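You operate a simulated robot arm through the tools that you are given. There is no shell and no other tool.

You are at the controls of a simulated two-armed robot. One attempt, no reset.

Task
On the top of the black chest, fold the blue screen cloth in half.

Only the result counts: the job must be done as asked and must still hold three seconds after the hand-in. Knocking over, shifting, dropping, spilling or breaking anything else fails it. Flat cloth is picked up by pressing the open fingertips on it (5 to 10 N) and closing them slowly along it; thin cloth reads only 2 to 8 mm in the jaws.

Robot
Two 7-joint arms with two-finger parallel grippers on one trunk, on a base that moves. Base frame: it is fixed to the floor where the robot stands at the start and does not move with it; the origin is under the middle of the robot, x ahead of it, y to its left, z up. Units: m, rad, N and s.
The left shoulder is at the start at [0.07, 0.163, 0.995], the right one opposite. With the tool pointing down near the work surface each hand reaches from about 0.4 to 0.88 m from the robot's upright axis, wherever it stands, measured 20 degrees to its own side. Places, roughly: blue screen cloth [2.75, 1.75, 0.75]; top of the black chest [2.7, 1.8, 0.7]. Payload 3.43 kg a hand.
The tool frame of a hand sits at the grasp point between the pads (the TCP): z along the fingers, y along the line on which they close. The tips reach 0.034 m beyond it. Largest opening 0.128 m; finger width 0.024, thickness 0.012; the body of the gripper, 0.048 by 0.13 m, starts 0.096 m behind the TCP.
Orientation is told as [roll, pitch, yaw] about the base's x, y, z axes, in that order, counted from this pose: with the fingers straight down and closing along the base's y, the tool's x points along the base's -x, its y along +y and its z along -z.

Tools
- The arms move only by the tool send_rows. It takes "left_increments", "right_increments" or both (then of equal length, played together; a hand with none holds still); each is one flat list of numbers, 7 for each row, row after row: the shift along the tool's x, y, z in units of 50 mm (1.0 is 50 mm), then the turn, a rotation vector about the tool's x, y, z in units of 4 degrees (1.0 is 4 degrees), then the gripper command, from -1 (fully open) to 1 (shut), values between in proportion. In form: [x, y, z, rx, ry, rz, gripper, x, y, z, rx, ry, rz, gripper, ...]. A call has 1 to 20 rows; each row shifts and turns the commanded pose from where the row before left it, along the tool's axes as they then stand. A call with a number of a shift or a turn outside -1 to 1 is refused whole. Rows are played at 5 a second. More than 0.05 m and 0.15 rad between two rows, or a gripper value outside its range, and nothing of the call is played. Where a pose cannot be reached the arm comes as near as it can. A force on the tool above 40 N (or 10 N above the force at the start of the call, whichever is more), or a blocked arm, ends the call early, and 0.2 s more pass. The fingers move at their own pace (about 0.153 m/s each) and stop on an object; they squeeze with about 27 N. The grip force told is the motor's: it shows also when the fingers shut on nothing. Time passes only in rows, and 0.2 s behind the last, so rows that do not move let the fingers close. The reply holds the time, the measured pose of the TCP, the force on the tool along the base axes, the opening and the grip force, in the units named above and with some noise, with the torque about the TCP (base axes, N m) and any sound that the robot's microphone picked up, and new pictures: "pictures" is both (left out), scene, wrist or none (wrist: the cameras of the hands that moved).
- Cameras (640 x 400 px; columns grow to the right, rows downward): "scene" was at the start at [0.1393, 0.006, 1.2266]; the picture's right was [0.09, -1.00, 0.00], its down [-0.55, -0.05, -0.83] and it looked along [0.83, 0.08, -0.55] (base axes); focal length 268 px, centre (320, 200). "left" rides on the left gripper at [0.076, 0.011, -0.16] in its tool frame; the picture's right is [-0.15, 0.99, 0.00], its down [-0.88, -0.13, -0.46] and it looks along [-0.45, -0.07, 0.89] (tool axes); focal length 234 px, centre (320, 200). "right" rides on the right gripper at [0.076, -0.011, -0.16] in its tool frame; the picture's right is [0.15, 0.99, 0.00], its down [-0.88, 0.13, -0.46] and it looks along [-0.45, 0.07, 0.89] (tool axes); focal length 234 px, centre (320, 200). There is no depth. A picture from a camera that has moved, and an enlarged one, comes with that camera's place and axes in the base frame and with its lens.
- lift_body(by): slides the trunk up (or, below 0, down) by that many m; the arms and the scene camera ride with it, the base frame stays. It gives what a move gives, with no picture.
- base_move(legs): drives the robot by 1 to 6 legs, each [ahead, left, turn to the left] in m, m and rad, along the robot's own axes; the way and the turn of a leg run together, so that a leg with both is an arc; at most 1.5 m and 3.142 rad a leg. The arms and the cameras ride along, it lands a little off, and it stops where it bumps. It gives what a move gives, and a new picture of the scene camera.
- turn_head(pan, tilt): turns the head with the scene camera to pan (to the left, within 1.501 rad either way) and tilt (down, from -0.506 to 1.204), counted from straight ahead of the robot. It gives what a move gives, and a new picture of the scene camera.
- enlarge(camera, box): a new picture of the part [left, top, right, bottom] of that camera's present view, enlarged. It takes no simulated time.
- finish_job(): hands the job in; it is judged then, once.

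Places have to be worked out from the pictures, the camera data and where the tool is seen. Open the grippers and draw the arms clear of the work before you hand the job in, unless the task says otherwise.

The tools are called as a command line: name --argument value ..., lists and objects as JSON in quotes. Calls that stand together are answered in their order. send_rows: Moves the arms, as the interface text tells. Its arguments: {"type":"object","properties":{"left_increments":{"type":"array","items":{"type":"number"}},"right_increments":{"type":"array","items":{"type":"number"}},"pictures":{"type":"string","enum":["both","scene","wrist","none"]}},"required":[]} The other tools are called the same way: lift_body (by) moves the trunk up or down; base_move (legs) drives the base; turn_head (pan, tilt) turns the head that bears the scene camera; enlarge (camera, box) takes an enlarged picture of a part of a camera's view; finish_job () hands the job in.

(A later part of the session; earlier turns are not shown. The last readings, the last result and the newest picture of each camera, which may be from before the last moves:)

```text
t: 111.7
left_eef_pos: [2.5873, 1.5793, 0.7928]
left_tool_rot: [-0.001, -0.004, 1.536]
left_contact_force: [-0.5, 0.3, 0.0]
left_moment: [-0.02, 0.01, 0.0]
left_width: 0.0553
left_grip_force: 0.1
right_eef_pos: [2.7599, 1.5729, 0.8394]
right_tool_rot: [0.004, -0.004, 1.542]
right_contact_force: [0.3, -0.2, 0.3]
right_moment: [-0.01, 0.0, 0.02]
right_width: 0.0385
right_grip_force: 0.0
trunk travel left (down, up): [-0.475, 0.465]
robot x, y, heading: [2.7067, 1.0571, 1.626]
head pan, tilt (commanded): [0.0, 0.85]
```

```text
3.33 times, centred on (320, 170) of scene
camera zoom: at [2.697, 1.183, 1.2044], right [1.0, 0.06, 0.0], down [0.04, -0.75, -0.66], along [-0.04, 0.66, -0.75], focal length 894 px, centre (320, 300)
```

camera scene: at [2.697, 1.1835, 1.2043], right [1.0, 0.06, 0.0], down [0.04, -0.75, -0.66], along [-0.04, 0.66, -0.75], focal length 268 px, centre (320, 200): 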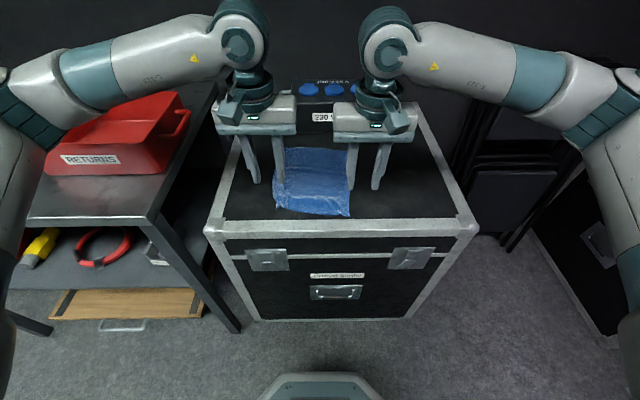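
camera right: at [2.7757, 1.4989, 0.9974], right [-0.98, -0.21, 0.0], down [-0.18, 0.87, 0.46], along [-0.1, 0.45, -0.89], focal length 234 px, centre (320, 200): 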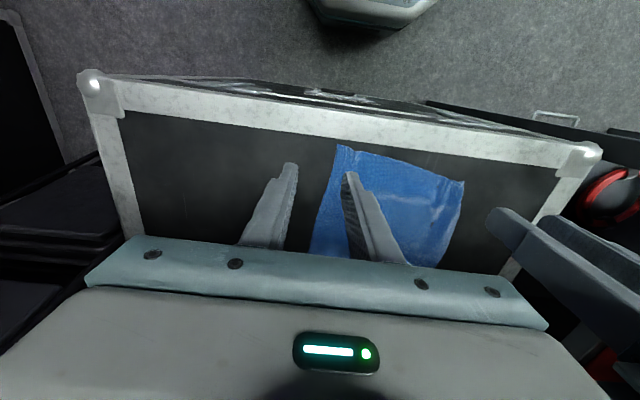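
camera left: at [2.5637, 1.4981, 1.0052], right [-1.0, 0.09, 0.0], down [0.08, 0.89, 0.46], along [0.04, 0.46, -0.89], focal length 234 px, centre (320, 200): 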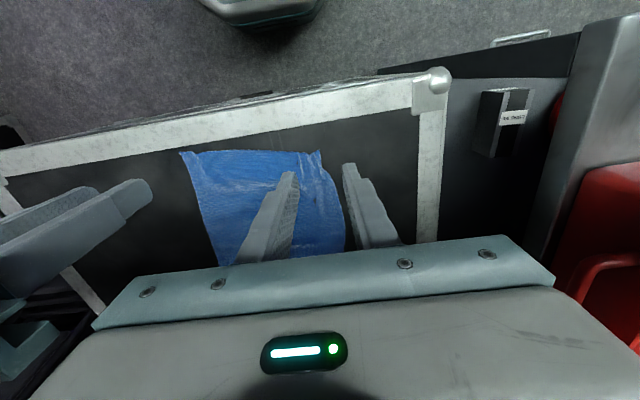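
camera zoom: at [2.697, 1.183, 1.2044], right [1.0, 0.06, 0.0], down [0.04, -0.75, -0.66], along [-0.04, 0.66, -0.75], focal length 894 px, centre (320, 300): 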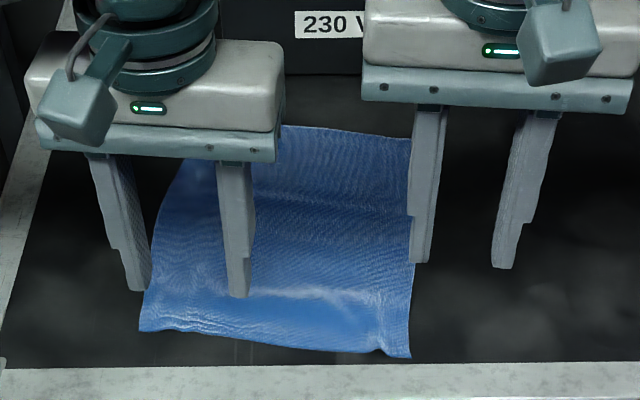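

The spreading worked very well: the near-left corner is flat and full width again (near edge from [0.396, −0.126] to [0.372, 0.061] in u, v). I now bring both hands, yawed to the cloth, over the near corners at ~6 mm height with 34 mm jaws.

send_rows --left_increments '[0.054, 0.113, 0.205, 0, 0, 0, 0.469, 0.054, 0.113, 0.205, 0, 0, 0, 0.469, 0.054, 0.113, 0.205, 0, 0, 0, 0.469]' --right_increments '[0.09, 0.303, 0.5, 0, 0, 0, 0.469, 0.09, 0.303, 0.5, 0, 0, 0, 0.469, 0.09, 0.303, 0.5, 0, 0, 0, 0.469]' --pictures "none"

enlarge --camera "left" --box '[200, 110, 420, 260]'

enlarge --camera "right" --box '[220, 110, 440, 260]'

enlarge --camera "scene" --box '[240, 110, 400, 230]'

```text
t: 112.5
left_eef_pos: [2.5691, 1.5749, 0.7655]
left_tool_rot: [-0.002, -0.002, 1.536]
left_contact_force: [-0.5, 0.3, 0.0]
left_moment: [-0.06, 0.0, -0.01]
left_width: 0.0342
left_grip_force: 0.0
right_eef_pos: [2.7123, 1.5641, 0.7645]
right_tool_rot: [0.001, -0.003, 1.54]
right_contact_force: [0.9, 0.1, -0.2]
right_moment: [-0.02, -0.01, -0.02]
right_width: 0.0341
right_grip_force: 0.2
trunk travel left (down, up): [-0.475, 0.465]
robot x, y, heading: [2.6998, 1.0556, 1.633]
head pan, tilt (commanded): [0.0, 0.85]
```

```text
2.67 times, centred on (310, 185) of left
camera zoom: at [2.5557, 1.4996, 0.9252], right [-0.98, 0.18, 0.0], down [0.16, 0.87, 0.46], along [0.08, 0.45, -0.89], focal length 624 px, centre (347, 240)
```

zoom: 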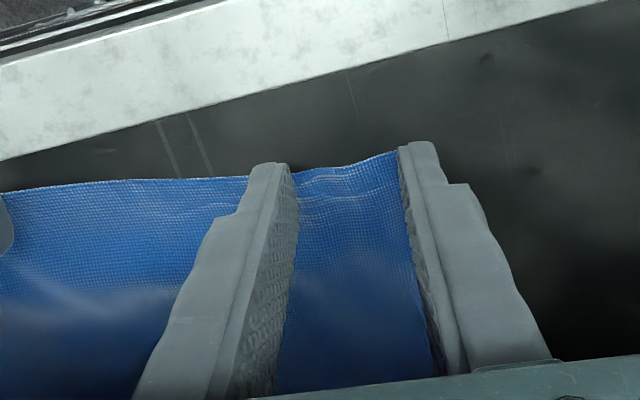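

```text
2.67 times, centred on (330, 185) of right
camera zoom: at [2.7216, 1.4873, 0.9233], right [-0.99, -0.12, 0.0], down [-0.1, 0.88, 0.46], along [-0.05, 0.46, -0.89], focal length 624 px, centre (293, 240)
```

zoom: 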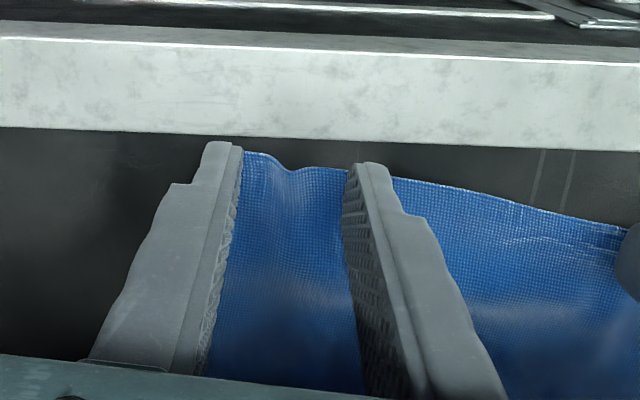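

```text
3.33 times, centred on (320, 170) of scene
camera zoom: at [2.6963, 1.1835, 1.2044], right [1.0, 0.06, 0.0], down [0.04, -0.75, -0.66], along [-0.04, 0.66, -0.75], focal length 894 px, centre (320, 300)
```

zoom: 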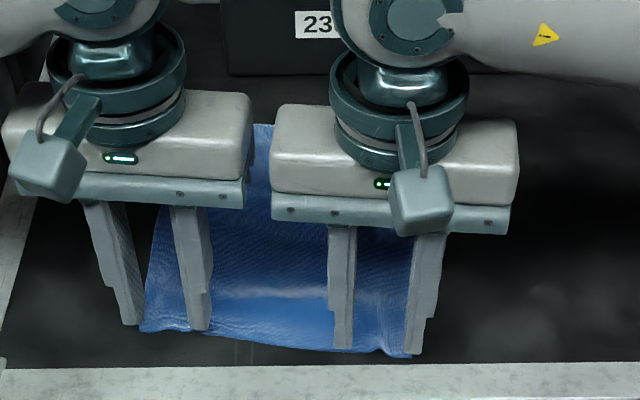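

The finger centres sit about 4 mm inside the edge; the outer fingers are just off the side edges. I narrow the jaws to 24 mm, shift 2 mm inward each and lower to contact.

send_rows --left_increments '[0, -0.04, 0, 0, 0, 0, 0.625, 0, 0, 0.08, 0, 0, 0, 0.625, 0, 0, 0.08, 0, 0, 0, 0.625, 0, 0, 0.04, 0, 0, 0, 0.625, 0, 0, 0, 0, 0, 0, 0.625]' --right_increments '[0, 0.04, 0, 0, 0, 0, 0.625, 0, 0, 0.07, 0, 0, 0, 0.625, 0, 0, 0.07, 0, 0, 0, 0.625, 0, 0, 0.04, 0, 0, 0, 0.625, 0, 0, 0, 0, 0, 0, 0.625]' --pictures "none"

```text
t: 113.7
left_eef_pos: [2.5719, 1.5746, 0.756]
left_tool_rot: [0.0, -0.003, 1.537]
left_contact_force: [0.0, 0.0, 3.5]
left_moment: [0.01, 0.0, -0.01]
left_width: 0.0242
left_grip_force: 0.0
right_eef_pos: [2.7113, 1.5612, 0.7548]
right_tool_rot: [0.003, -0.005, 1.541]
right_contact_force: [0.8, 0.4, 0.3]
right_moment: [0.01, 0.01, -0.01]
right_width: 0.0241
right_grip_force: 0.2
trunk travel left (down, up): [-0.475, 0.465]
robot x, y, heading: [2.7054, 1.0568, 1.631]
head pan, tilt (commanded): [0.0, 0.85]
```

Left touches with 3.5 N, right is about there. Left +0.3 mm, right +0.8 mm.

send_rows --left_increments '[0, 0, 0.006, 0, 0, 0, 0.625, 0, 0, 0, 0, 0, 0, 0.625, 0, 0, 0, 0, 0, 0, 0.625]' --right_increments '[0, 0, 0.016, 0, 0, 0, 0.625, 0, 0, 0, 0, 0, 0, 0.625, 0, 0, 0, 0, 0, 0, 0.625]' --pictures "none"

```text
t: 114.5
left_eef_pos: [2.5714, 1.574, 0.7541]
left_tool_rot: [0.0, -0.002, 1.537]
left_contact_force: [-0.3, 0.9, 4.3]
left_moment: [0.04, 0.01, -0.02]
left_width: 0.0241
left_grip_force: 0.1
right_eef_pos: [2.7111, 1.5605, 0.7556]
right_tool_rot: [0.003, -0.006, 1.541]
right_contact_force: [-1.5, 1.3, 9.8]
right_moment: [0.07, -0.1, 0.03]
right_width: 0.0235
right_grip_force: 0.0
trunk travel left (down, up): [-0.475, 0.465]
robot x, y, heading: [2.7006, 1.0557, 1.631]
head pan, tilt (commanded): [0.0, 0.85]
```

Left 4 N, right 10 N – good. I add 0.3 mm on the left and close both slowly.

send_rows --left_increments '[0, 0, 0.006, 0, 0, 0, 0.625, 0, 0, 0, 0, 0, 0, 0.65, 0, 0, 0, 0, 0, 0, 0.69, 0, 0, 0, 0, 0, 0, 0.73, 0, 0, 0, 0, 0, 0, 0.77, 0, 0, 0, 0, 0, 0, 0.81, 0, 0, 0, 0, 0, 0, 0.85, 0, 0, 0, 0, 0, 0, 0.89, 0, 0, 0, 0, 0, 0, 0.93, 0, 0, 0, 0, 0, 0, 0.97, 0, 0, 0, 0, 0, 0, 1.0, 0, 0, 0, 0, 0, 0, 1.0, 0, 0, 0, 0, 0, 0, 1.0]' --right_increments '[0, 0, 0, 0, 0, 0, 0.625, 0, 0, 0, 0, 0, 0, 0.65, 0, 0, 0, 0, 0, 0, 0.69, 0, 0, 0, 0, 0, 0, 0.73, 0, 0, 0, 0, 0, 0, 0.77, 0, 0, 0, 0, 0, 0, 0.81, 0, 0, 0, 0, 0, 0, 0.85, 0, 0, 0, 0, 0, 0, 0.89, 0, 0, 0, 0, 0, 0, 0.93, 0, 0, 0, 0, 0, 0, 0.97, 0, 0, 0, 0, 0, 0, 1.0, 0, 0, 0, 0, 0, 0, 1.0, 0, 0, 0, 0, 0, 0, 1.0]' --pictures "none"

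enlarge --camera "left" --box '[200, 110, 420, 260]'

enlarge --camera "right" --box '[220, 110, 440, 260]'

```text
t: 117.3
left_eef_pos: [2.572, 1.5732, 0.7552]
left_tool_rot: [-0.003, -0.005, 1.535]
left_contact_force: [10.4, -0.7, 4.7]
left_moment: [0.01, -0.35, -0.05]
left_width: 0.0018
left_grip_force: 27.0
right_eef_pos: [2.7108, 1.5602, 0.7556]
right_tool_rot: [0.003, -0.005, 1.541]
right_contact_force: [-9.0, -0.1, 14.4]
right_moment: [0.07, 0.27, 0.12]
right_width: 0.002
right_grip_force: 27.0
trunk travel left (down, up): [-0.475, 0.465]
robot x, y, heading: [2.7008, 1.0542, 1.635]
head pan, tilt (commanded): [0.0, 0.85]
```

```text
2.67 times, centred on (310, 185) of left
camera zoom: at [2.5589, 1.4981, 0.9152], right [-0.98, 0.18, 0.0], down [0.16, 0.87, 0.46], along [0.08, 0.45, -0.89], focal length 624 px, centre (347, 240)
```

zoom: 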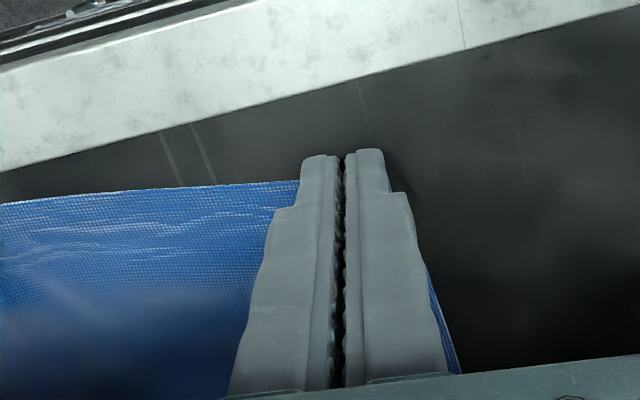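

```text
2.67 times, centred on (330, 185) of right
camera zoom: at [2.7207, 1.4835, 0.9143], right [-0.99, -0.12, 0.0], down [-0.1, 0.88, 0.46], along [-0.06, 0.46, -0.89], focal length 624 px, centre (293, 240)
```

zoom: 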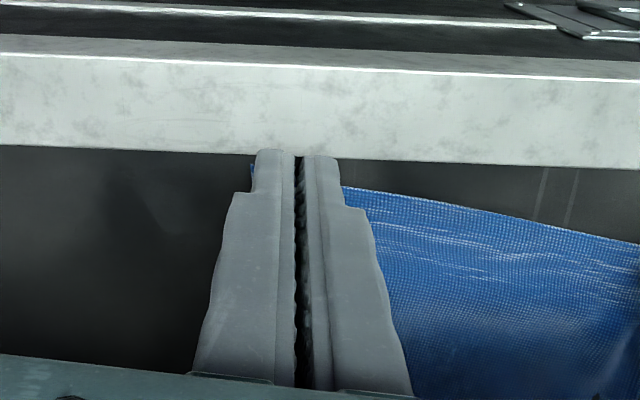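

Both corners are held (1.8/2.0 mm, ±10 N sideways – a bit much). I ease 2 mm each, then lift along the arc in the cloth's own direction, to just short of its middle, and look.

send_rows --left_increments '[0, -0.04, -0.04, 0, 0, 0, 1, -0.12, 0, -0.36, 0, 0, 0, 1, -0.2, 0, -0.4, 0, 0, 0, 1, -0.328, 0, -0.318, 0, 1, 0, 1, -0.369, 0, -0.262, 0, 1, 0, 1, -0.403, 0, -0.21, 0, 1, 0, 1, -0.391, 0, -0.112, 0, 1, 0, 1]' --right_increments '[0, 0.04, -0.04, 0, 0, 0, 1, -0.12, 0, -0.36, 0, 0, 0, 1, -0.2, 0, -0.4, 0, 0, 0, 1, -0.328, 0, -0.318, 0, 1, 0, 1, -0.369, 0, -0.262, 0, 1, 0, 1, -0.403, 0, -0.21, 0, 1, 0, 1, -0.391, 0, -0.112, 0, 1, 0, 1]' --pictures "none"

enlarge --camera "scene" --box '[240, 100, 400, 220]'

enlarge --camera "left" --box '[100, 100, 420, 300]'

```text
t: 118.9
left_eef_pos: [2.5787, 1.6687, 0.8301]
left_tool_rot: [0.0, 0.278, 1.536]
left_contact_force: [3.6, -0.5, -0.1]
left_moment: [0.01, -0.11, 0.0]
left_width: 0.0017
left_grip_force: 27.0
right_eef_pos: [2.7141, 1.6543, 0.8292]
right_tool_rot: [0.004, 0.277, 1.54]
right_contact_force: [-2.9, -0.1, 0.2]
right_moment: [0.02, 0.1, 0.02]
right_width: 0.0016
right_grip_force: 27.7
trunk travel left (down, up): [-0.475, 0.465]
robot x, y, heading: [2.7023, 1.057, 1.63]
head pan, tilt (commanded): [0.0, 0.85]
```

```text
3.33 times, centred on (320, 160) of scene
camera zoom: at [2.6971, 1.184, 1.2043], right [1.0, 0.06, 0.0], down [0.04, -0.75, -0.66], along [-0.04, 0.66, -0.75], focal length 894 px, centre (320, 333)
```

zoom: 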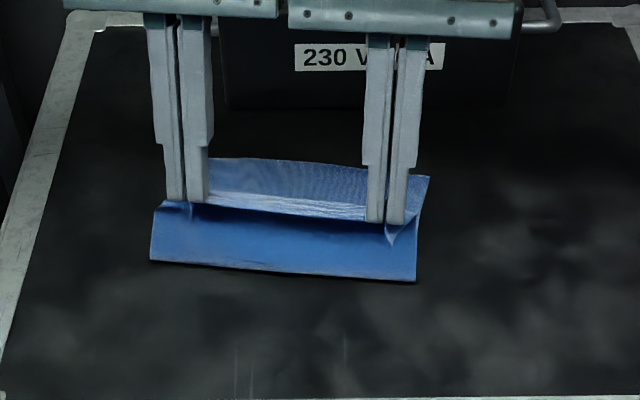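

```text
2.00 times, centred on (260, 200) of left
camera zoom: at [2.5663, 1.6408, 1.0045], right [-0.98, 0.18, -0.04], down [0.16, 0.97, 0.2], along [0.07, 0.19, -0.98], focal length 468 px, centre (440, 200)
```

zoom: 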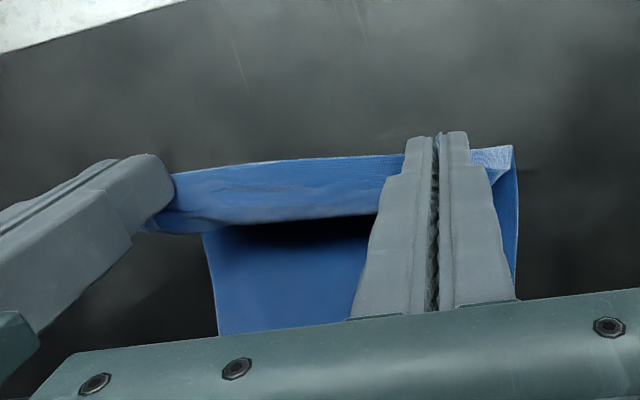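

The foot line is at s≈0.104 of 0.231, parallel to the far edge. Knowing it creeps ~2 cm when leaning over, I first lower a bit to bring it back ~1 cm, then go forward on a low path.

send_rows --left_increments '[0.115, 0, 0.324, 0, 0, 0, 1, 0, 0, 0, 0, 0, 0, 1, -0.195, 0, -0.046, 0, 0, 0, 1, -0.195, 0, -0.046, 0, 0, 0, 1, -0.173, 0, 0.023, 0, 0, 0, 1, -0.173, 0, 0.023, 0, 0, 0, 1, -0.143, 0, 0.063, 0, 0, 0, 1, -0.143, 0, 0.063, 0, 0, 0, 1]' --right_increments '[0.115, 0, 0.324, 0, 0, 0, 1, 0, 0, 0, 0, 0, 0, 1, -0.195, 0, -0.046, 0, 0, 0, 1, -0.195, 0, -0.046, 0, 0, 0, 1, -0.173, 0, 0.023, 0, 0, 0, 1, -0.173, 0, 0.023, 0, 0, 0, 1, -0.143, 0, 0.063, 0, 0, 0, 1, -0.143, 0, 0.063, 0, 0, 0, 1]' --pictures "none"

enlarge --camera "scene" --box '[240, 100, 400, 220]'

enlarge --camera "left" --box '[100, 80, 420, 280]'

```text
t: 120.7
left_eef_pos: [2.578, 1.7059, 0.7992]
left_tool_rot: [-0.001, 0.275, 1.535]
left_contact_force: [1.5, -0.1, -0.2]
left_moment: [0.03, -0.06, 0.0]
left_width: 0.0017
left_grip_force: 27.1
right_eef_pos: [2.7128, 1.6934, 0.7991]
right_tool_rot: [0.003, 0.274, 1.541]
right_contact_force: [-0.9, 0.3, 0.2]
right_moment: [0.01, 0.04, -0.01]
right_width: 0.0019
right_grip_force: 26.7
trunk travel left (down, up): [-0.475, 0.465]
robot x, y, heading: [2.7061, 1.0533, 1.631]
head pan, tilt (commanded): [0.0, 0.85]
```

```text
3.33 times, centred on (320, 160) of scene
camera zoom: at [2.697, 1.1834, 1.2044], right [1.0, 0.06, 0.0], down [0.04, -0.75, -0.66], along [-0.04, 0.66, -0.75], focal length 894 px, centre (320, 333)
```

zoom: 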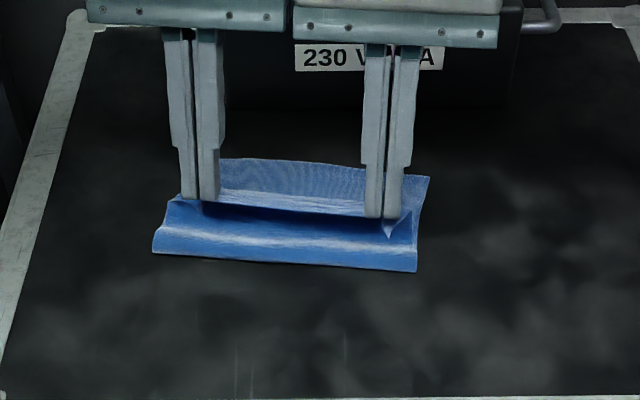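

```text
2.00 times, centred on (260, 180) of left
camera zoom: at [2.5665, 1.6777, 0.9744], right [-0.98, 0.18, -0.04], down [0.16, 0.97, 0.2], along [0.07, 0.19, -0.98], focal length 468 px, centre (440, 240)
```

zoom: 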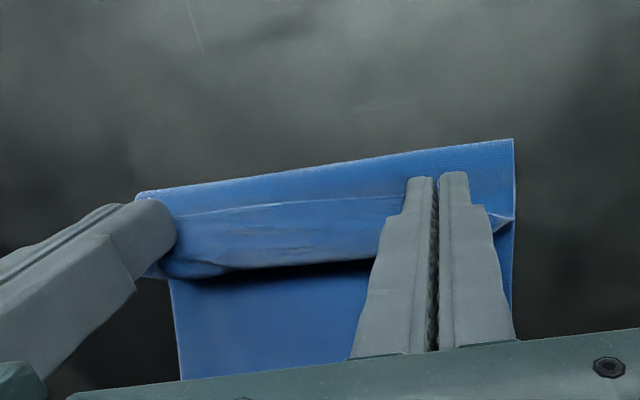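

The crease is at s≈0.111 (bottom layer 0.116–0.123 long), just short of the middle. One more small step forward and down, then check.

send_rows --left_increments '[-0.143, 0, 0.063, 0, 0, 0, 1, -0.143, 0, 0.063, 0, 0, 0, 1]' --right_increments '[-0.123, 0, 0.063, 0, 0, 0, 1, -0.123, 0, 0.063, 0, 0, 0, 1]' --pictures "none"

enlarge --camera "scene" --box '[240, 100, 400, 220]'

enlarge --camera "left" --box '[100, 80, 420, 280]'

```text
t: 121.3
left_eef_pos: [2.5793, 1.7165, 0.7892]
left_tool_rot: [0.0, 0.277, 1.536]
left_contact_force: [1.1, 0.6, 0.6]
left_moment: [0.0, 0.0, -0.02]
left_width: 0.0017
left_grip_force: 26.9
right_eef_pos: [2.7126, 1.7036, 0.789]
right_tool_rot: [0.003, 0.278, 1.54]
right_contact_force: [-1.6, 0.3, -0.1]
right_moment: [0.02, 0.04, 0.0]
right_width: 0.0019
right_grip_force: 27.0
trunk travel left (down, up): [-0.475, 0.465]
robot x, y, heading: [2.7061, 1.0564, 1.631]
head pan, tilt (commanded): [0.0, 0.85]
```

```text
3.33 times, centred on (320, 160) of scene
camera zoom: at [2.697, 1.1832, 1.2044], right [1.0, 0.06, 0.0], down [0.04, -0.75, -0.66], along [-0.04, 0.66, -0.75], focal length 894 px, centre (320, 333)
```

zoom: 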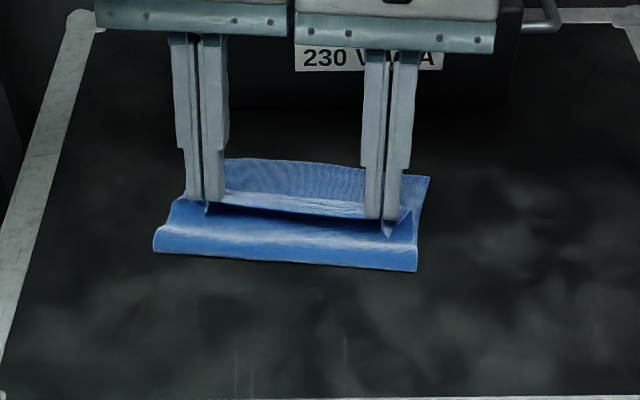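

```text
2.00 times, centred on (260, 180) of left
camera zoom: at [2.5675, 1.6892, 0.9646], right [-0.98, 0.17, -0.04], down [0.16, 0.97, 0.2], along [0.07, 0.19, -0.98], focal length 468 px, centre (440, 240)
```

zoom: 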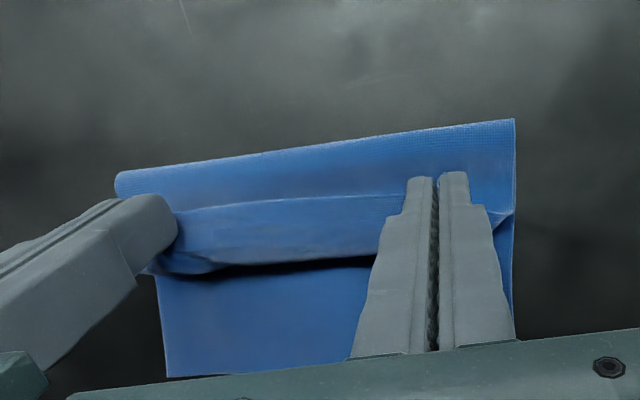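

The crease holds still (u≈0.503 left, 0.484 right). I keep going forward and down in small steps as long as it does not move.

send_rows --left_increments '[-0.14, 0, 0.05, 0, 0, 0, 1, -0.14, 0, 0.05, 0, 0, 0, 1, -0.14, 0, 0.05, 0, 0, 0, 1, -0.14, 0, 0.05, 0, 0, 0, 1]' --right_increments '[-0.14, 0, 0.05, 0, 0, 0, 1, -0.14, 0, 0.05, 0, 0, 0, 1, -0.14, 0, 0.05, 0, 0, 0, 1, -0.14, 0, 0.05, 0, 0, 0, 1]' --pictures "none"

enlarge --camera "scene" --box '[240, 100, 400, 220]'

enlarge --camera "left" --box '[100, 80, 420, 280]'

```text
t: 122.3
left_eef_pos: [2.5803, 1.7403, 0.7733]
left_tool_rot: [0.0, 0.276, 1.534]
left_contact_force: [0.6, 0.3, 0.2]
left_moment: [0.0, -0.03, 0.01]
left_width: 0.0018
left_grip_force: 26.9
right_eef_pos: [2.7137, 1.7283, 0.7729]
right_tool_rot: [0.002, 0.276, 1.542]
right_contact_force: [0.2, -0.4, 0.2]
right_moment: [-0.01, 0.0, 0.03]
right_width: 0.0018
right_grip_force: 26.2
trunk travel left (down, up): [-0.475, 0.465]
robot x, y, heading: [2.7019, 1.0546, 1.626]
head pan, tilt (commanded): [0.0, 0.85]
```

```text
3.33 times, centred on (320, 160) of scene
camera zoom: at [2.6969, 1.1834, 1.2044], right [1.0, 0.06, 0.0], down [0.04, -0.75, -0.66], along [-0.04, 0.66, -0.75], focal length 894 px, centre (320, 333)
```

zoom: 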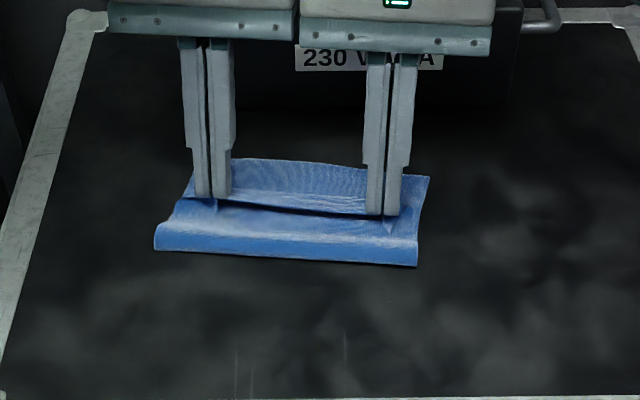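

```text
2.00 times, centred on (260, 180) of left
camera zoom: at [2.5683, 1.7124, 0.9477], right [-0.98, 0.17, -0.04], down [0.16, 0.97, 0.2], along [0.07, 0.19, -0.98], focal length 468 px, centre (440, 240)
```

zoom: 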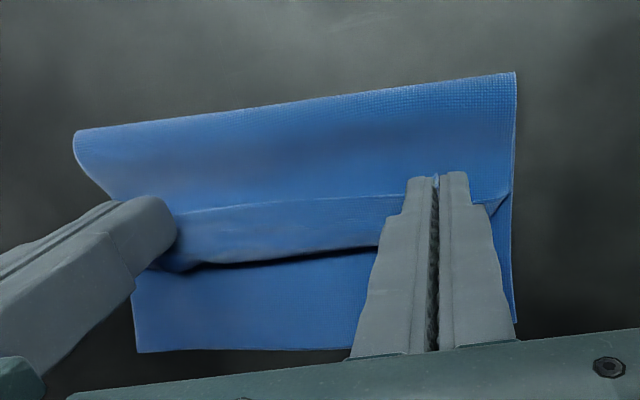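

The crease is now at the middle (bottom layer ≈0.119 left, 0.111 right; target ≈0.114) with a ~2.7 cm hem. I lower 10 mm and let go gently.

send_rows --left_increments '[-0.028, 0, 0.095, 0, 0, 0, 1, -0.028, 0, 0.095, 0, 0, 0, 1, 0, 0, 0, 0, 0, 0, 0.85, 0, 0, 0, 0, 0, 0, 0.7, 0, 0, 0, 0, 0, 0, 0.6, 0, 0, 0, 0, 0, 0, 0.6]' --right_increments '[-0.028, 0, 0.095, 0, 0, 0, 1, -0.028, 0, 0.095, 0, 0, 0, 1, 0, 0, 0, 0, 0, 0, 0.85, 0, 0, 0, 0, 0, 0, 0.7, 0, 0, 0, 0, 0, 0, 0.6, 0, 0, 0, 0, 0, 0, 0.6]' --pictures "none"

enlarge --camera "scene" --box '[240, 100, 400, 220]'

enlarge --camera "left" --box '[100, 80, 420, 280]'

enlarge --camera "right" --box '[220, 80, 540, 280]'

```text
t: 123.7
left_eef_pos: [2.5814, 1.7409, 0.762]
left_tool_rot: [0.001, 0.275, 1.536]
left_contact_force: [0.5, -0.5, -0.4]
left_moment: [-0.02, 0.03, 0.04]
left_width: 0.0256
left_grip_force: 0.0
right_eef_pos: [2.7146, 1.7255, 0.7624]
right_tool_rot: [0.004, 0.274, 1.542]
right_contact_force: [-0.6, 0.7, -0.2]
right_moment: [0.0, -0.01, 0.02]
right_width: 0.0253
right_grip_force: 0.0
trunk travel left (down, up): [-0.475, 0.465]
robot x, y, heading: [2.703, 1.0609, 1.634]
head pan, tilt (commanded): [0.0, 0.85]
```

```text
3.33 times, centred on (320, 160) of scene
camera zoom: at [2.6969, 1.1831, 1.2044], right [1.0, 0.06, 0.0], down [0.04, -0.75, -0.66], along [-0.04, 0.66, -0.75], focal length 894 px, centre (320, 333)
```

zoom: 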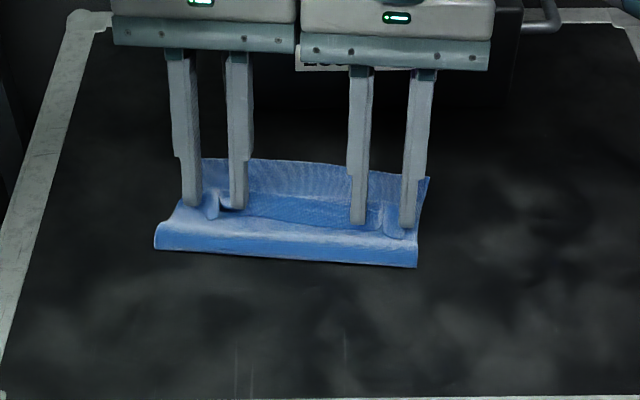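

```text
2.00 times, centred on (260, 180) of left
camera zoom: at [2.5696, 1.7128, 0.9377], right [-0.98, 0.17, -0.04], down [0.16, 0.97, 0.2], along [0.07, 0.19, -0.98], focal length 468 px, centre (440, 240)
```

zoom: 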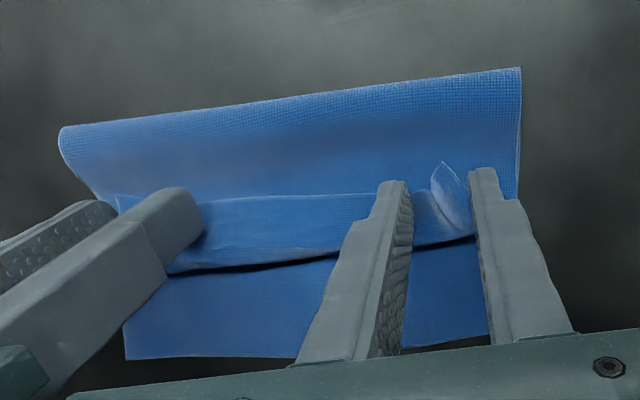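

```text
2.00 times, centred on (380, 180) of right
camera zoom: at [2.7245, 1.6968, 0.937], right [-0.99, -0.11, 0.04], down [-0.1, 0.97, 0.2], along [-0.06, 0.19, -0.98], focal length 468 px, centre (200, 240)
```

zoom: 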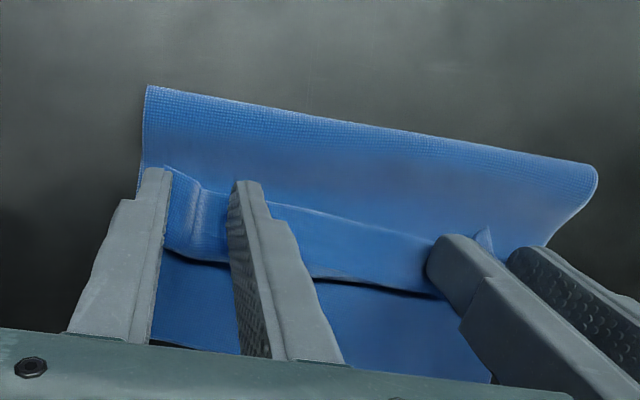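

The fold lies with its crease at the middle; only the ~2.8 cm hem must still be unrolled. I'll use the spreading trick for it: lift the hands, set them upright and turn them 90° so that the fingers close along the fold direction.

send_rows --left_increments '[0.11, 0, -0.385, 0, 0, 0, 0.6, 0.11, 0, -0.385, 0, 0, 0, 0.6, 0, 0, -0.3, 0, -1, 0, 0.797, 0, 0, -0.3, 0, -1, 0, 0.797, 0, 0, 0, 0, -1, 0, 0.797, 0, 0, 0, 0, -0.95, 0, 0.797, 0, 0, 0, 0, 0, 1, 0.797, 0, 0, 0, 0, 0, 1, 0.797, 0, 0, 0, 0, 0, 1, 0.797, 0, 0, 0, 0, 0, 1, 0.797, 0, 0, 0, 0, 0, 1, 0.797, 0, 0, 0, 0, 0, 1, 0.797, 0, 0, 0, 0, 0, 1, 0.797, 0, 0, 0, 0, 0, 1, 0.797, 0, 0, 0, 0, 0, 1, 0.797, 0, 0, 0, 0, 0, 1, 0.797]' --right_increments '[0.11, 0, -0.385, 0, 0, 0, 0.6, 0.11, 0, -0.385, 0, 0, 0, 0.6, 0, 0, -0.3, 0, -1, 0, 0.797, 0, 0, -0.3, 0, -1, 0, 0.797, 0, 0, 0, 0, -1, 0, 0.797, 0, 0, 0, 0, -0.95, 0, 0.797, 0, 0, 0, 0, 0, -1, 0.797, 0, 0, 0, 0, 0, -1, 0.797, 0, 0, 0, 0, 0, -1, 0.797, 0, 0, 0, 0, 0, -1, 0.797, 0, 0, 0, 0, 0, -1, 0.797, 0, 0, 0, 0, 0, -1, 0.797, 0, 0, 0, 0, 0, -1, 0.797, 0, 0, 0, 0, 0, -1, 0.797, 0, 0, 0, 0, 0, -1, 0.797, 0, 0, 0, 0, 0, -1, 0.797]' --pictures "scene"

enlarge --camera "scene" --box '[240, 100, 400, 220]'

```text
t: 127.1
left_eef_pos: [2.5811, 1.7492, 0.831]
left_tool_rot: [0.0, 0.0, 0.838]
left_contact_force: [0.9, -0.3, 0.2]
left_moment: [0.01, 0.01, 0.0]
left_width: 0.0127
left_grip_force: 0.0
right_eef_pos: [2.7157, 1.7349, 0.8326]
right_tool_rot: [0.002, -0.001, 2.239]
right_contact_force: [0.2, 0.3, 0.7]
right_moment: [0.02, 0.0, 0.02]
right_width: 0.013
right_grip_force: 0.2
trunk travel left (down, up): [-0.475, 0.465]
robot x, y, heading: [2.7023, 1.0572, 1.63]
head pan, tilt (commanded): [0.0, 0.85]
camera scene: at [2.6969, 1.1831, 1.2044], right [1.0, 0.06, 0.0], down [0.04, -0.75, -0.66], along [-0.04, 0.66, -0.75], focal length 268 px, centre (320, 200)
```

scene: 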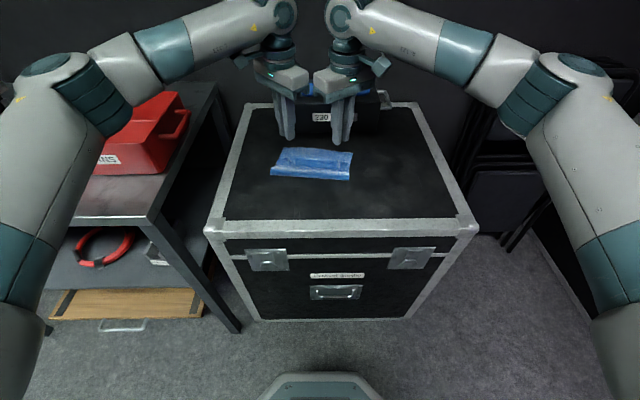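

```text
3.33 times, centred on (320, 160) of scene
camera zoom: at [2.6969, 1.1831, 1.2044], right [1.0, 0.06, 0.0], down [0.04, -0.75, -0.66], along [-0.04, 0.66, -0.75], focal length 894 px, centre (320, 333)
```

zoom: 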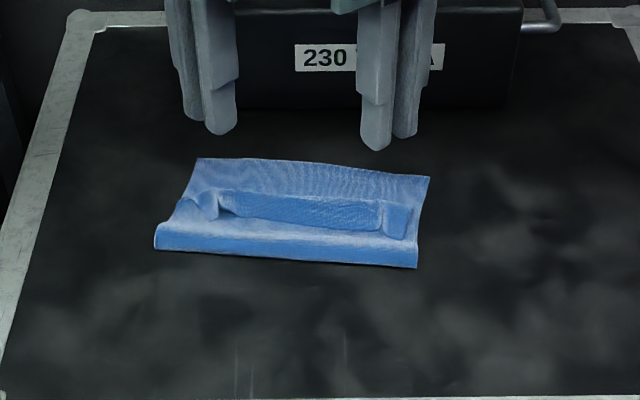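

Half the turn is done and the cloth is in full view; I enlarge it to see the hem before finishing the turn.

enlarge --camera "scene" --box '[270, 138, 360, 188]'

send_rows --left_increments '[0, 0.1, 0, 0, 0, 1, 0.797, 0, 0.1, 0, 0, 0, 1, 0.797, 0, 0, 0, 0, 0, 1, 0.797, 0, 0, 0, 0, 0, 1, 0.797, 0, 0, 0, 0, 0, 1, 0.797, 0, 0, 0, 0, 0, 1, 0.797, 0, 0, 0, 0, 0, 1, 0.797, 0, 0, 0, 0, 0, 1, 0.797, 0, 0, 0, 0, 0, 1, 0.797, 0, 0, 0, 0, 0, 1, 0.797, 0, 0, 0, 0, 0, 1, 0.797, 0, 0, 0, 0, 0, 1, 0.797, 0, 0, 0, 0, 0, 0.5, 0.797]' --right_increments '[0, -0.1, 0, 0, 0, -1, 0.797, 0, -0.1, 0, 0, 0, -1, 0.797, 0, 0, 0, 0, 0, -1, 0.797, 0, 0, 0, 0, 0, -1, 0.797, 0, 0, 0, 0, 0, -1, 0.797, 0, 0, 0, 0, 0, -1, 0.797, 0, 0, 0, 0, 0, -1, 0.797, 0, 0, 0, 0, 0, -1, 0.797, 0, 0, 0, 0, 0, -1, 0.797, 0, 0, 0, 0, 0, -1, 0.797, 0, 0, 0, 0, 0, -1, 0.797, 0, 0, 0, 0, 0, -1, 0.797, 0, 0, 0, 0, 0, -0.5, 0.797]' --pictures "both"

```text
7.11 times, centred on (315, 163) of scene
camera zoom: at [2.6969, 1.1831, 1.2044], right [1.0, 0.06, 0.0], down [0.04, -0.75, -0.66], along [-0.04, 0.66, -0.75], focal length 1907 px, centre (356, 463)
```

zoom: 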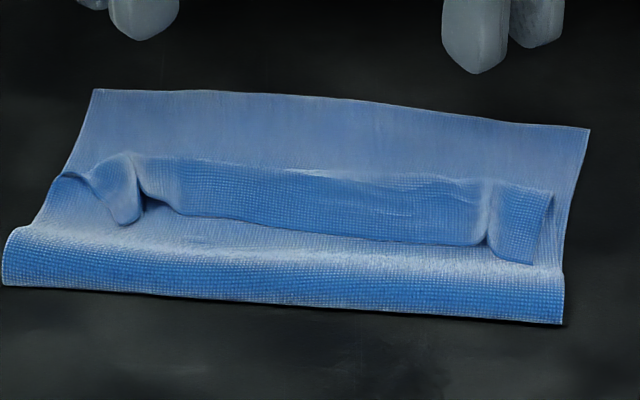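

```text
t: 129.9
left_eef_pos: [2.5808, 1.7472, 0.8315]
left_tool_rot: [-0.001, -0.001, 0.771]
left_contact_force: [-0.2, 0.0, -0.2]
left_moment: [0.0, 0.0, 0.01]
left_width: 0.0128
left_grip_force: 0.2
left hand out of reach, approached as far as the arm can: row 1, 2, 3, 4, 5, 6, 7, 8, 9, 10, 12
right_eef_pos: [2.723, 1.7411, 0.8321]
right_tool_rot: [0.002, -0.004, 2.554]
right_contact_force: [-0.3, 0.6, -0.3]
right_moment: [-0.01, 0.0, 0.0]
right_width: 0.0131
right_grip_force: 0.0
right hand out of reach, approached as far as the arm can: row 5, 6, 7, 8, 9, 10, 11, 12
trunk travel left (down, up): [-0.475, 0.465]
robot x, y, heading: [2.705, 1.0571, 1.635]
head pan, tilt (commanded): [0.0, 0.85]
camera scene: at [2.6969, 1.183, 1.2044], right [1.0, 0.06, 0.0], down [0.04, -0.75, -0.66], along [-0.04, 0.66, -0.75], focal length 268 px, centre (320, 200)
camera right: at [2.7915, 1.7086, 0.991], right [-0.43, -0.9, 0.0], down [-0.8, 0.38, 0.46], along [-0.41, 0.2, -0.89], focal length 234 px, centre (320, 200)
camera left: at [2.5193, 1.7033, 0.9914], right [-0.58, 0.81, 0.0], down [0.72, 0.52, 0.46], along [0.37, 0.27, -0.89], focal length 234 px, centre (320, 200)
```

scene: 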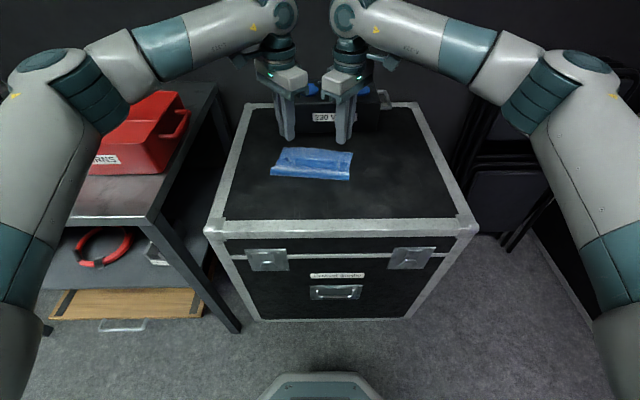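
right: 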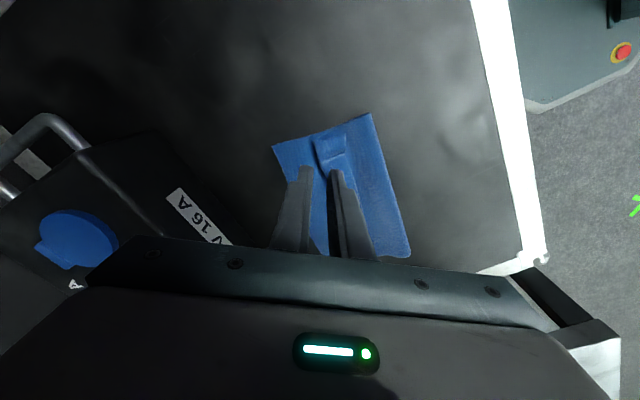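
left: 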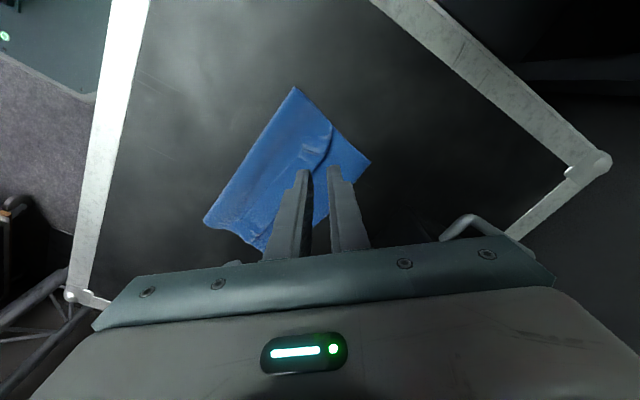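

Wrist limits stop the turn at about ±50°, so this trick can't be done one-handed. Instead one hand will pin the fold near its crease while the other flips the hem. I turn both hands back square to the cloth and lean the left one 20° outward so it can pin with closed fingers.

send_rows --left_increments '[0, 0, 0, 0, 0, -1, 1, 0, 0, 0, 0, 0, -1, 1, 0, 0, 0, 0, 0, -1, 1, 0, 0, 0, 0, 0, -1, 1, 0, 0, 0, 0, 0, -1, 1, 0, 0, 0, 0, 0, -1, 1, 0, 0, 0, 0, 0, -1, 1, 0, 0, 0, 0, 0, -1, 1, 0, 0, 0, 0, 0, -1, 1, 0, 0, 0, 0, 0, -1, 1, 0, 0, 0, 0, 0, -1, 1, 0, 0, 0, 1, 0, 0, 1, 0, 0, 0, 1, 0, 0, 1, 0, 0, 0, 1, 0, 0, 1, 0, 0, 0, 1, 0, 0, 1, 0, 0, 0, 1, 0, 0, 1]' --right_increments '[0, 0, 0, 0, 0, 1, 0.5, 0, 0, 0, 0, 0, 1, 0.5, 0, 0, 0, 0, 0, 1, 0.5, 0, 0, 0, 0, 0, 1, 0.5, 0, 0, 0, 0, 0, 1, 0.5, 0, 0, 0, 0, 0, 1, 0.5, 0, 0, 0, 0, 0, 1, 0.5, 0, 0, 0, 0, 0, 1, 0.5, 0, 0, 0, 0, 0, 1, 0.5, 0, 0, 0, 0, 0, 1, 0.5, 0, 0, 0, 0, 0, 1, 0.5, 0, 0, 0, 0, 0, 1, 0.5, 0, 0, 0, 0, 0, 1, 0.5, 0, 0, 0, 0, 0, 1, 0.5, 0, 0, 0, 0, 0, 0.5, 0.5, 0, 0, 0, 0, 0, 0, 0.5]' --pictures "scene"

enlarge --camera "scene" --box '[270, 138, 360, 188]'

```text
t: 133.3
left_eef_pos: [2.5823, 1.7493, 0.8306]
left_tool_rot: [-0.35, 0.001, 1.504]
left_contact_force: [-0.2, -0.2, 0.1]
left_moment: [-0.03, 0.01, 0.03]
left_width: 0.0001
left_grip_force: 26.5
right_eef_pos: [2.7227, 1.742, 0.8315]
right_tool_rot: [0.002, 0.0, 1.539]
right_contact_force: [1.5, 0.1, -0.2]
right_moment: [0.01, -0.03, 0.01]
right_width: 0.032
right_grip_force: 0.0
trunk travel left (down, up): [-0.475, 0.465]
robot x, y, heading: [2.7025, 1.0589, 1.628]
head pan, tilt (commanded): [0.0, 0.85]
camera scene: at [2.6965, 1.1832, 1.2044], right [1.0, 0.06, 0.0], down [0.04, -0.75, -0.66], along [-0.04, 0.66, -0.75], focal length 268 px, centre (320, 200)
```

scene: 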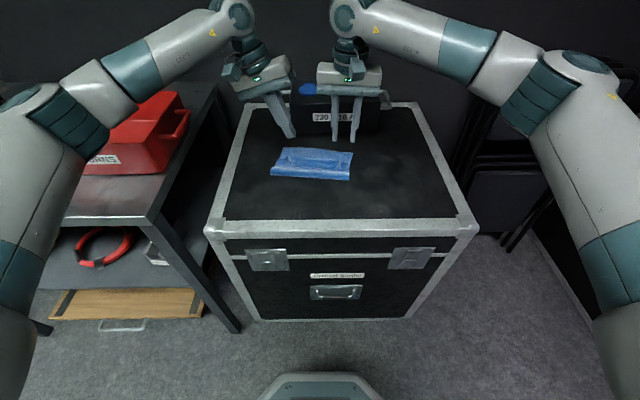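

```text
7.11 times, centred on (315, 163) of scene
camera zoom: at [2.6965, 1.1832, 1.2044], right [1.0, 0.06, 0.0], down [0.04, -0.75, -0.66], along [-0.04, 0.66, -0.75], focal length 1907 px, centre (356, 463)
```

zoom: 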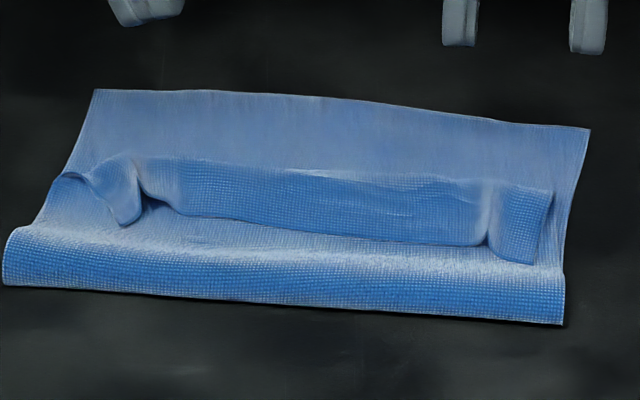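

Both hands are posed. I bring the right fingers (32 mm open) over the hem's right ridge and the left closed fingertips over the base between crease and hem edge, both ~12 mm above the cloth.

send_rows --left_increments '[0.304, -0.041, 0.473, 0, 0, 0, 1, 0.304, -0.041, 0.473, 0, 0, 0, 1, 0.304, -0.041, 0.473, 0, 0, 0, 1]' --right_increments '[0.229, 0.053, 0.423, 0, 0, 0, 0.5, 0.229, 0.053, 0.423, 0, 0, 0, 0.5, 0.229, 0.053, 0.423, 0, 0, 0, 0.5]' --pictures "wrist"

enlarge --camera "scene" --box '[260, 110, 370, 190]'

enlarge --camera "right" --box '[220, 100, 440, 250]'

```text
t: 134.1
left_eef_pos: [2.6074, 1.7004, 0.7645]
left_tool_rot: [-0.352, 0.0, 1.502]
left_contact_force: [1.0, -0.3, 0.6]
left_moment: [0.0, -0.01, 0.01]
left_width: 0.0
left_grip_force: 27.7
right_eef_pos: [2.714, 1.7074, 0.7686]
right_tool_rot: [0.004, -0.001, 1.541]
right_contact_force: [0.0, -0.8, 0.2]
right_moment: [-0.03, -0.03, -0.01]
right_width: 0.0317
right_grip_force: 0.0
trunk travel left (down, up): [-0.475, 0.465]
robot x, y, heading: [2.7059, 1.0558, 1.632]
head pan, tilt (commanded): [0.0, 0.85]
camera right: at [2.7224, 1.6306, 0.9274], right [-0.99, -0.12, 0.0], down [-0.1, 0.88, 0.46], along [-0.06, 0.45, -0.89], focal length 234 px, centre (320, 200)
camera left: at [2.5381, 1.6295, 0.9123], right [-0.92, 0.21, -0.34], down [0.03, 0.88, 0.47], along [0.4, 0.42, -0.81], focal length 234 px, centre (320, 200)
```

right: 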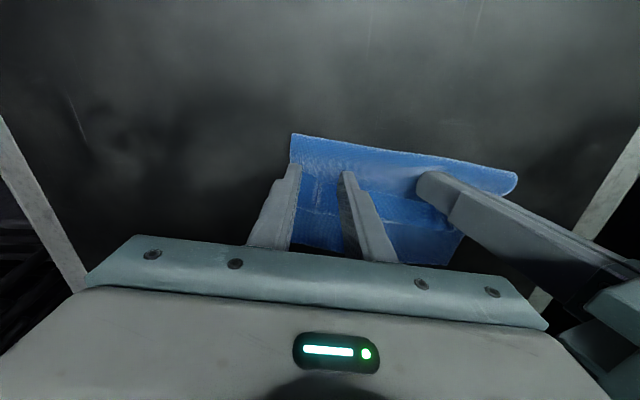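
left: 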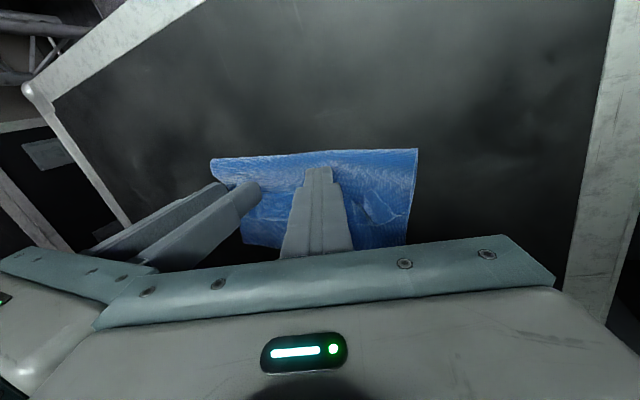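

```text
5.00 times, centred on (315, 150) of scene
camera zoom: at [2.6968, 1.1835, 1.2044], right [1.0, 0.06, 0.0], down [0.04, -0.75, -0.66], along [-0.04, 0.66, -0.75], focal length 1341 px, centre (345, 450)
```

zoom: 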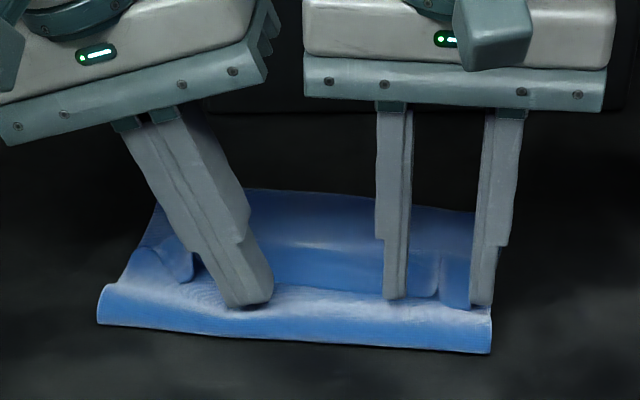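

```text
2.67 times, centred on (330, 175) of right
camera zoom: at [2.7224, 1.6306, 0.9274], right [-0.99, -0.12, 0.0], down [-0.1, 0.88, 0.46], along [-0.06, 0.45, -0.89], focal length 624 px, centre (293, 267)
```

zoom: 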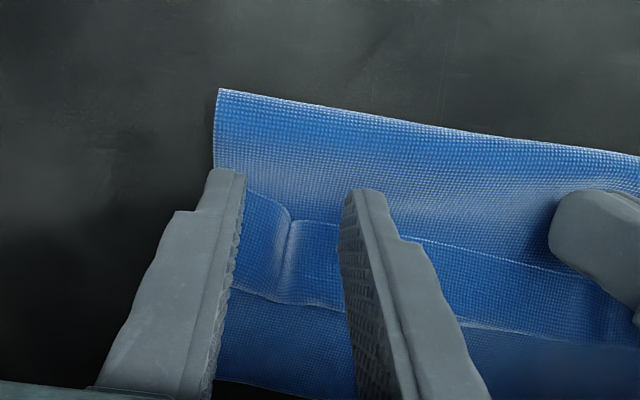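

The right fingers straddle the ridge with little overlap; the left tip hovers over the base. I lower the left to press, and move the right 4 mm forward and 6 mm down.

send_rows --left_increments '[0, 0.027, 0.075, 0, 0, 0, 1, 0, 0.027, 0.075, 0, 0, 0, 1, 0, 0, 0, 0, 0, 0, 1]' --right_increments '[-0.08, 0, 0, 0, 0, 0, 0.5, 0, 0, 0.08, 0, 0, 0, 0.5, 0, 0, 0.04, 0, 0, 0, 0.5]' --pictures "none"

```text
t: 134.9
left_eef_pos: [2.6094, 1.699, 0.7575]
left_tool_rot: [-0.348, 0.0, 1.502]
left_contact_force: [0.5, -0.4, -0.1]
left_moment: [-0.02, -0.02, -0.02]
left_width: 0.0001
left_grip_force: 26.8
right_eef_pos: [2.7136, 1.7107, 0.7626]
right_tool_rot: [0.001, 0.0, 1.541]
right_contact_force: [0.4, -0.4, 0.3]
right_moment: [-0.01, 0.01, 0.02]
right_width: 0.0321
right_grip_force: 0.1
trunk travel left (down, up): [-0.475, 0.465]
robot x, y, heading: [2.7016, 1.0604, 1.632]
head pan, tilt (commanded): [0.0, 0.85]
```

No contact on the left yet; 2 mm more.

send_rows --left_increments '[0, 0.007, 0.019, 0, 0, 0, 1, 0, 0.007, 0.019, 0, 0, 0, 1, 0, 0, 0, 0, 0, 0, 1]' --pictures "none"

```text
t: 135.7
left_eef_pos: [2.6085, 1.7007, 0.7564]
left_tool_rot: [-0.351, -0.002, 1.503]
left_contact_force: [-1.8, 0.8, 7.3]
left_moment: [0.0, 0.02, 0.0]
left_width: 0.0001
left_grip_force: 27.1
right_eef_pos: [2.7135, 1.7109, 0.7621]
right_tool_rot: [0.001, 0.0, 1.54]
right_contact_force: [-0.3, 0.1, -0.5]
right_moment: [-0.04, 0.03, 0.04]
right_width: 0.0322
right_grip_force: 0.0
trunk travel left (down, up): [-0.475, 0.465]
robot x, y, heading: [2.7034, 1.0579, 1.63]
head pan, tilt (commanded): [0.0, 0.85]
```

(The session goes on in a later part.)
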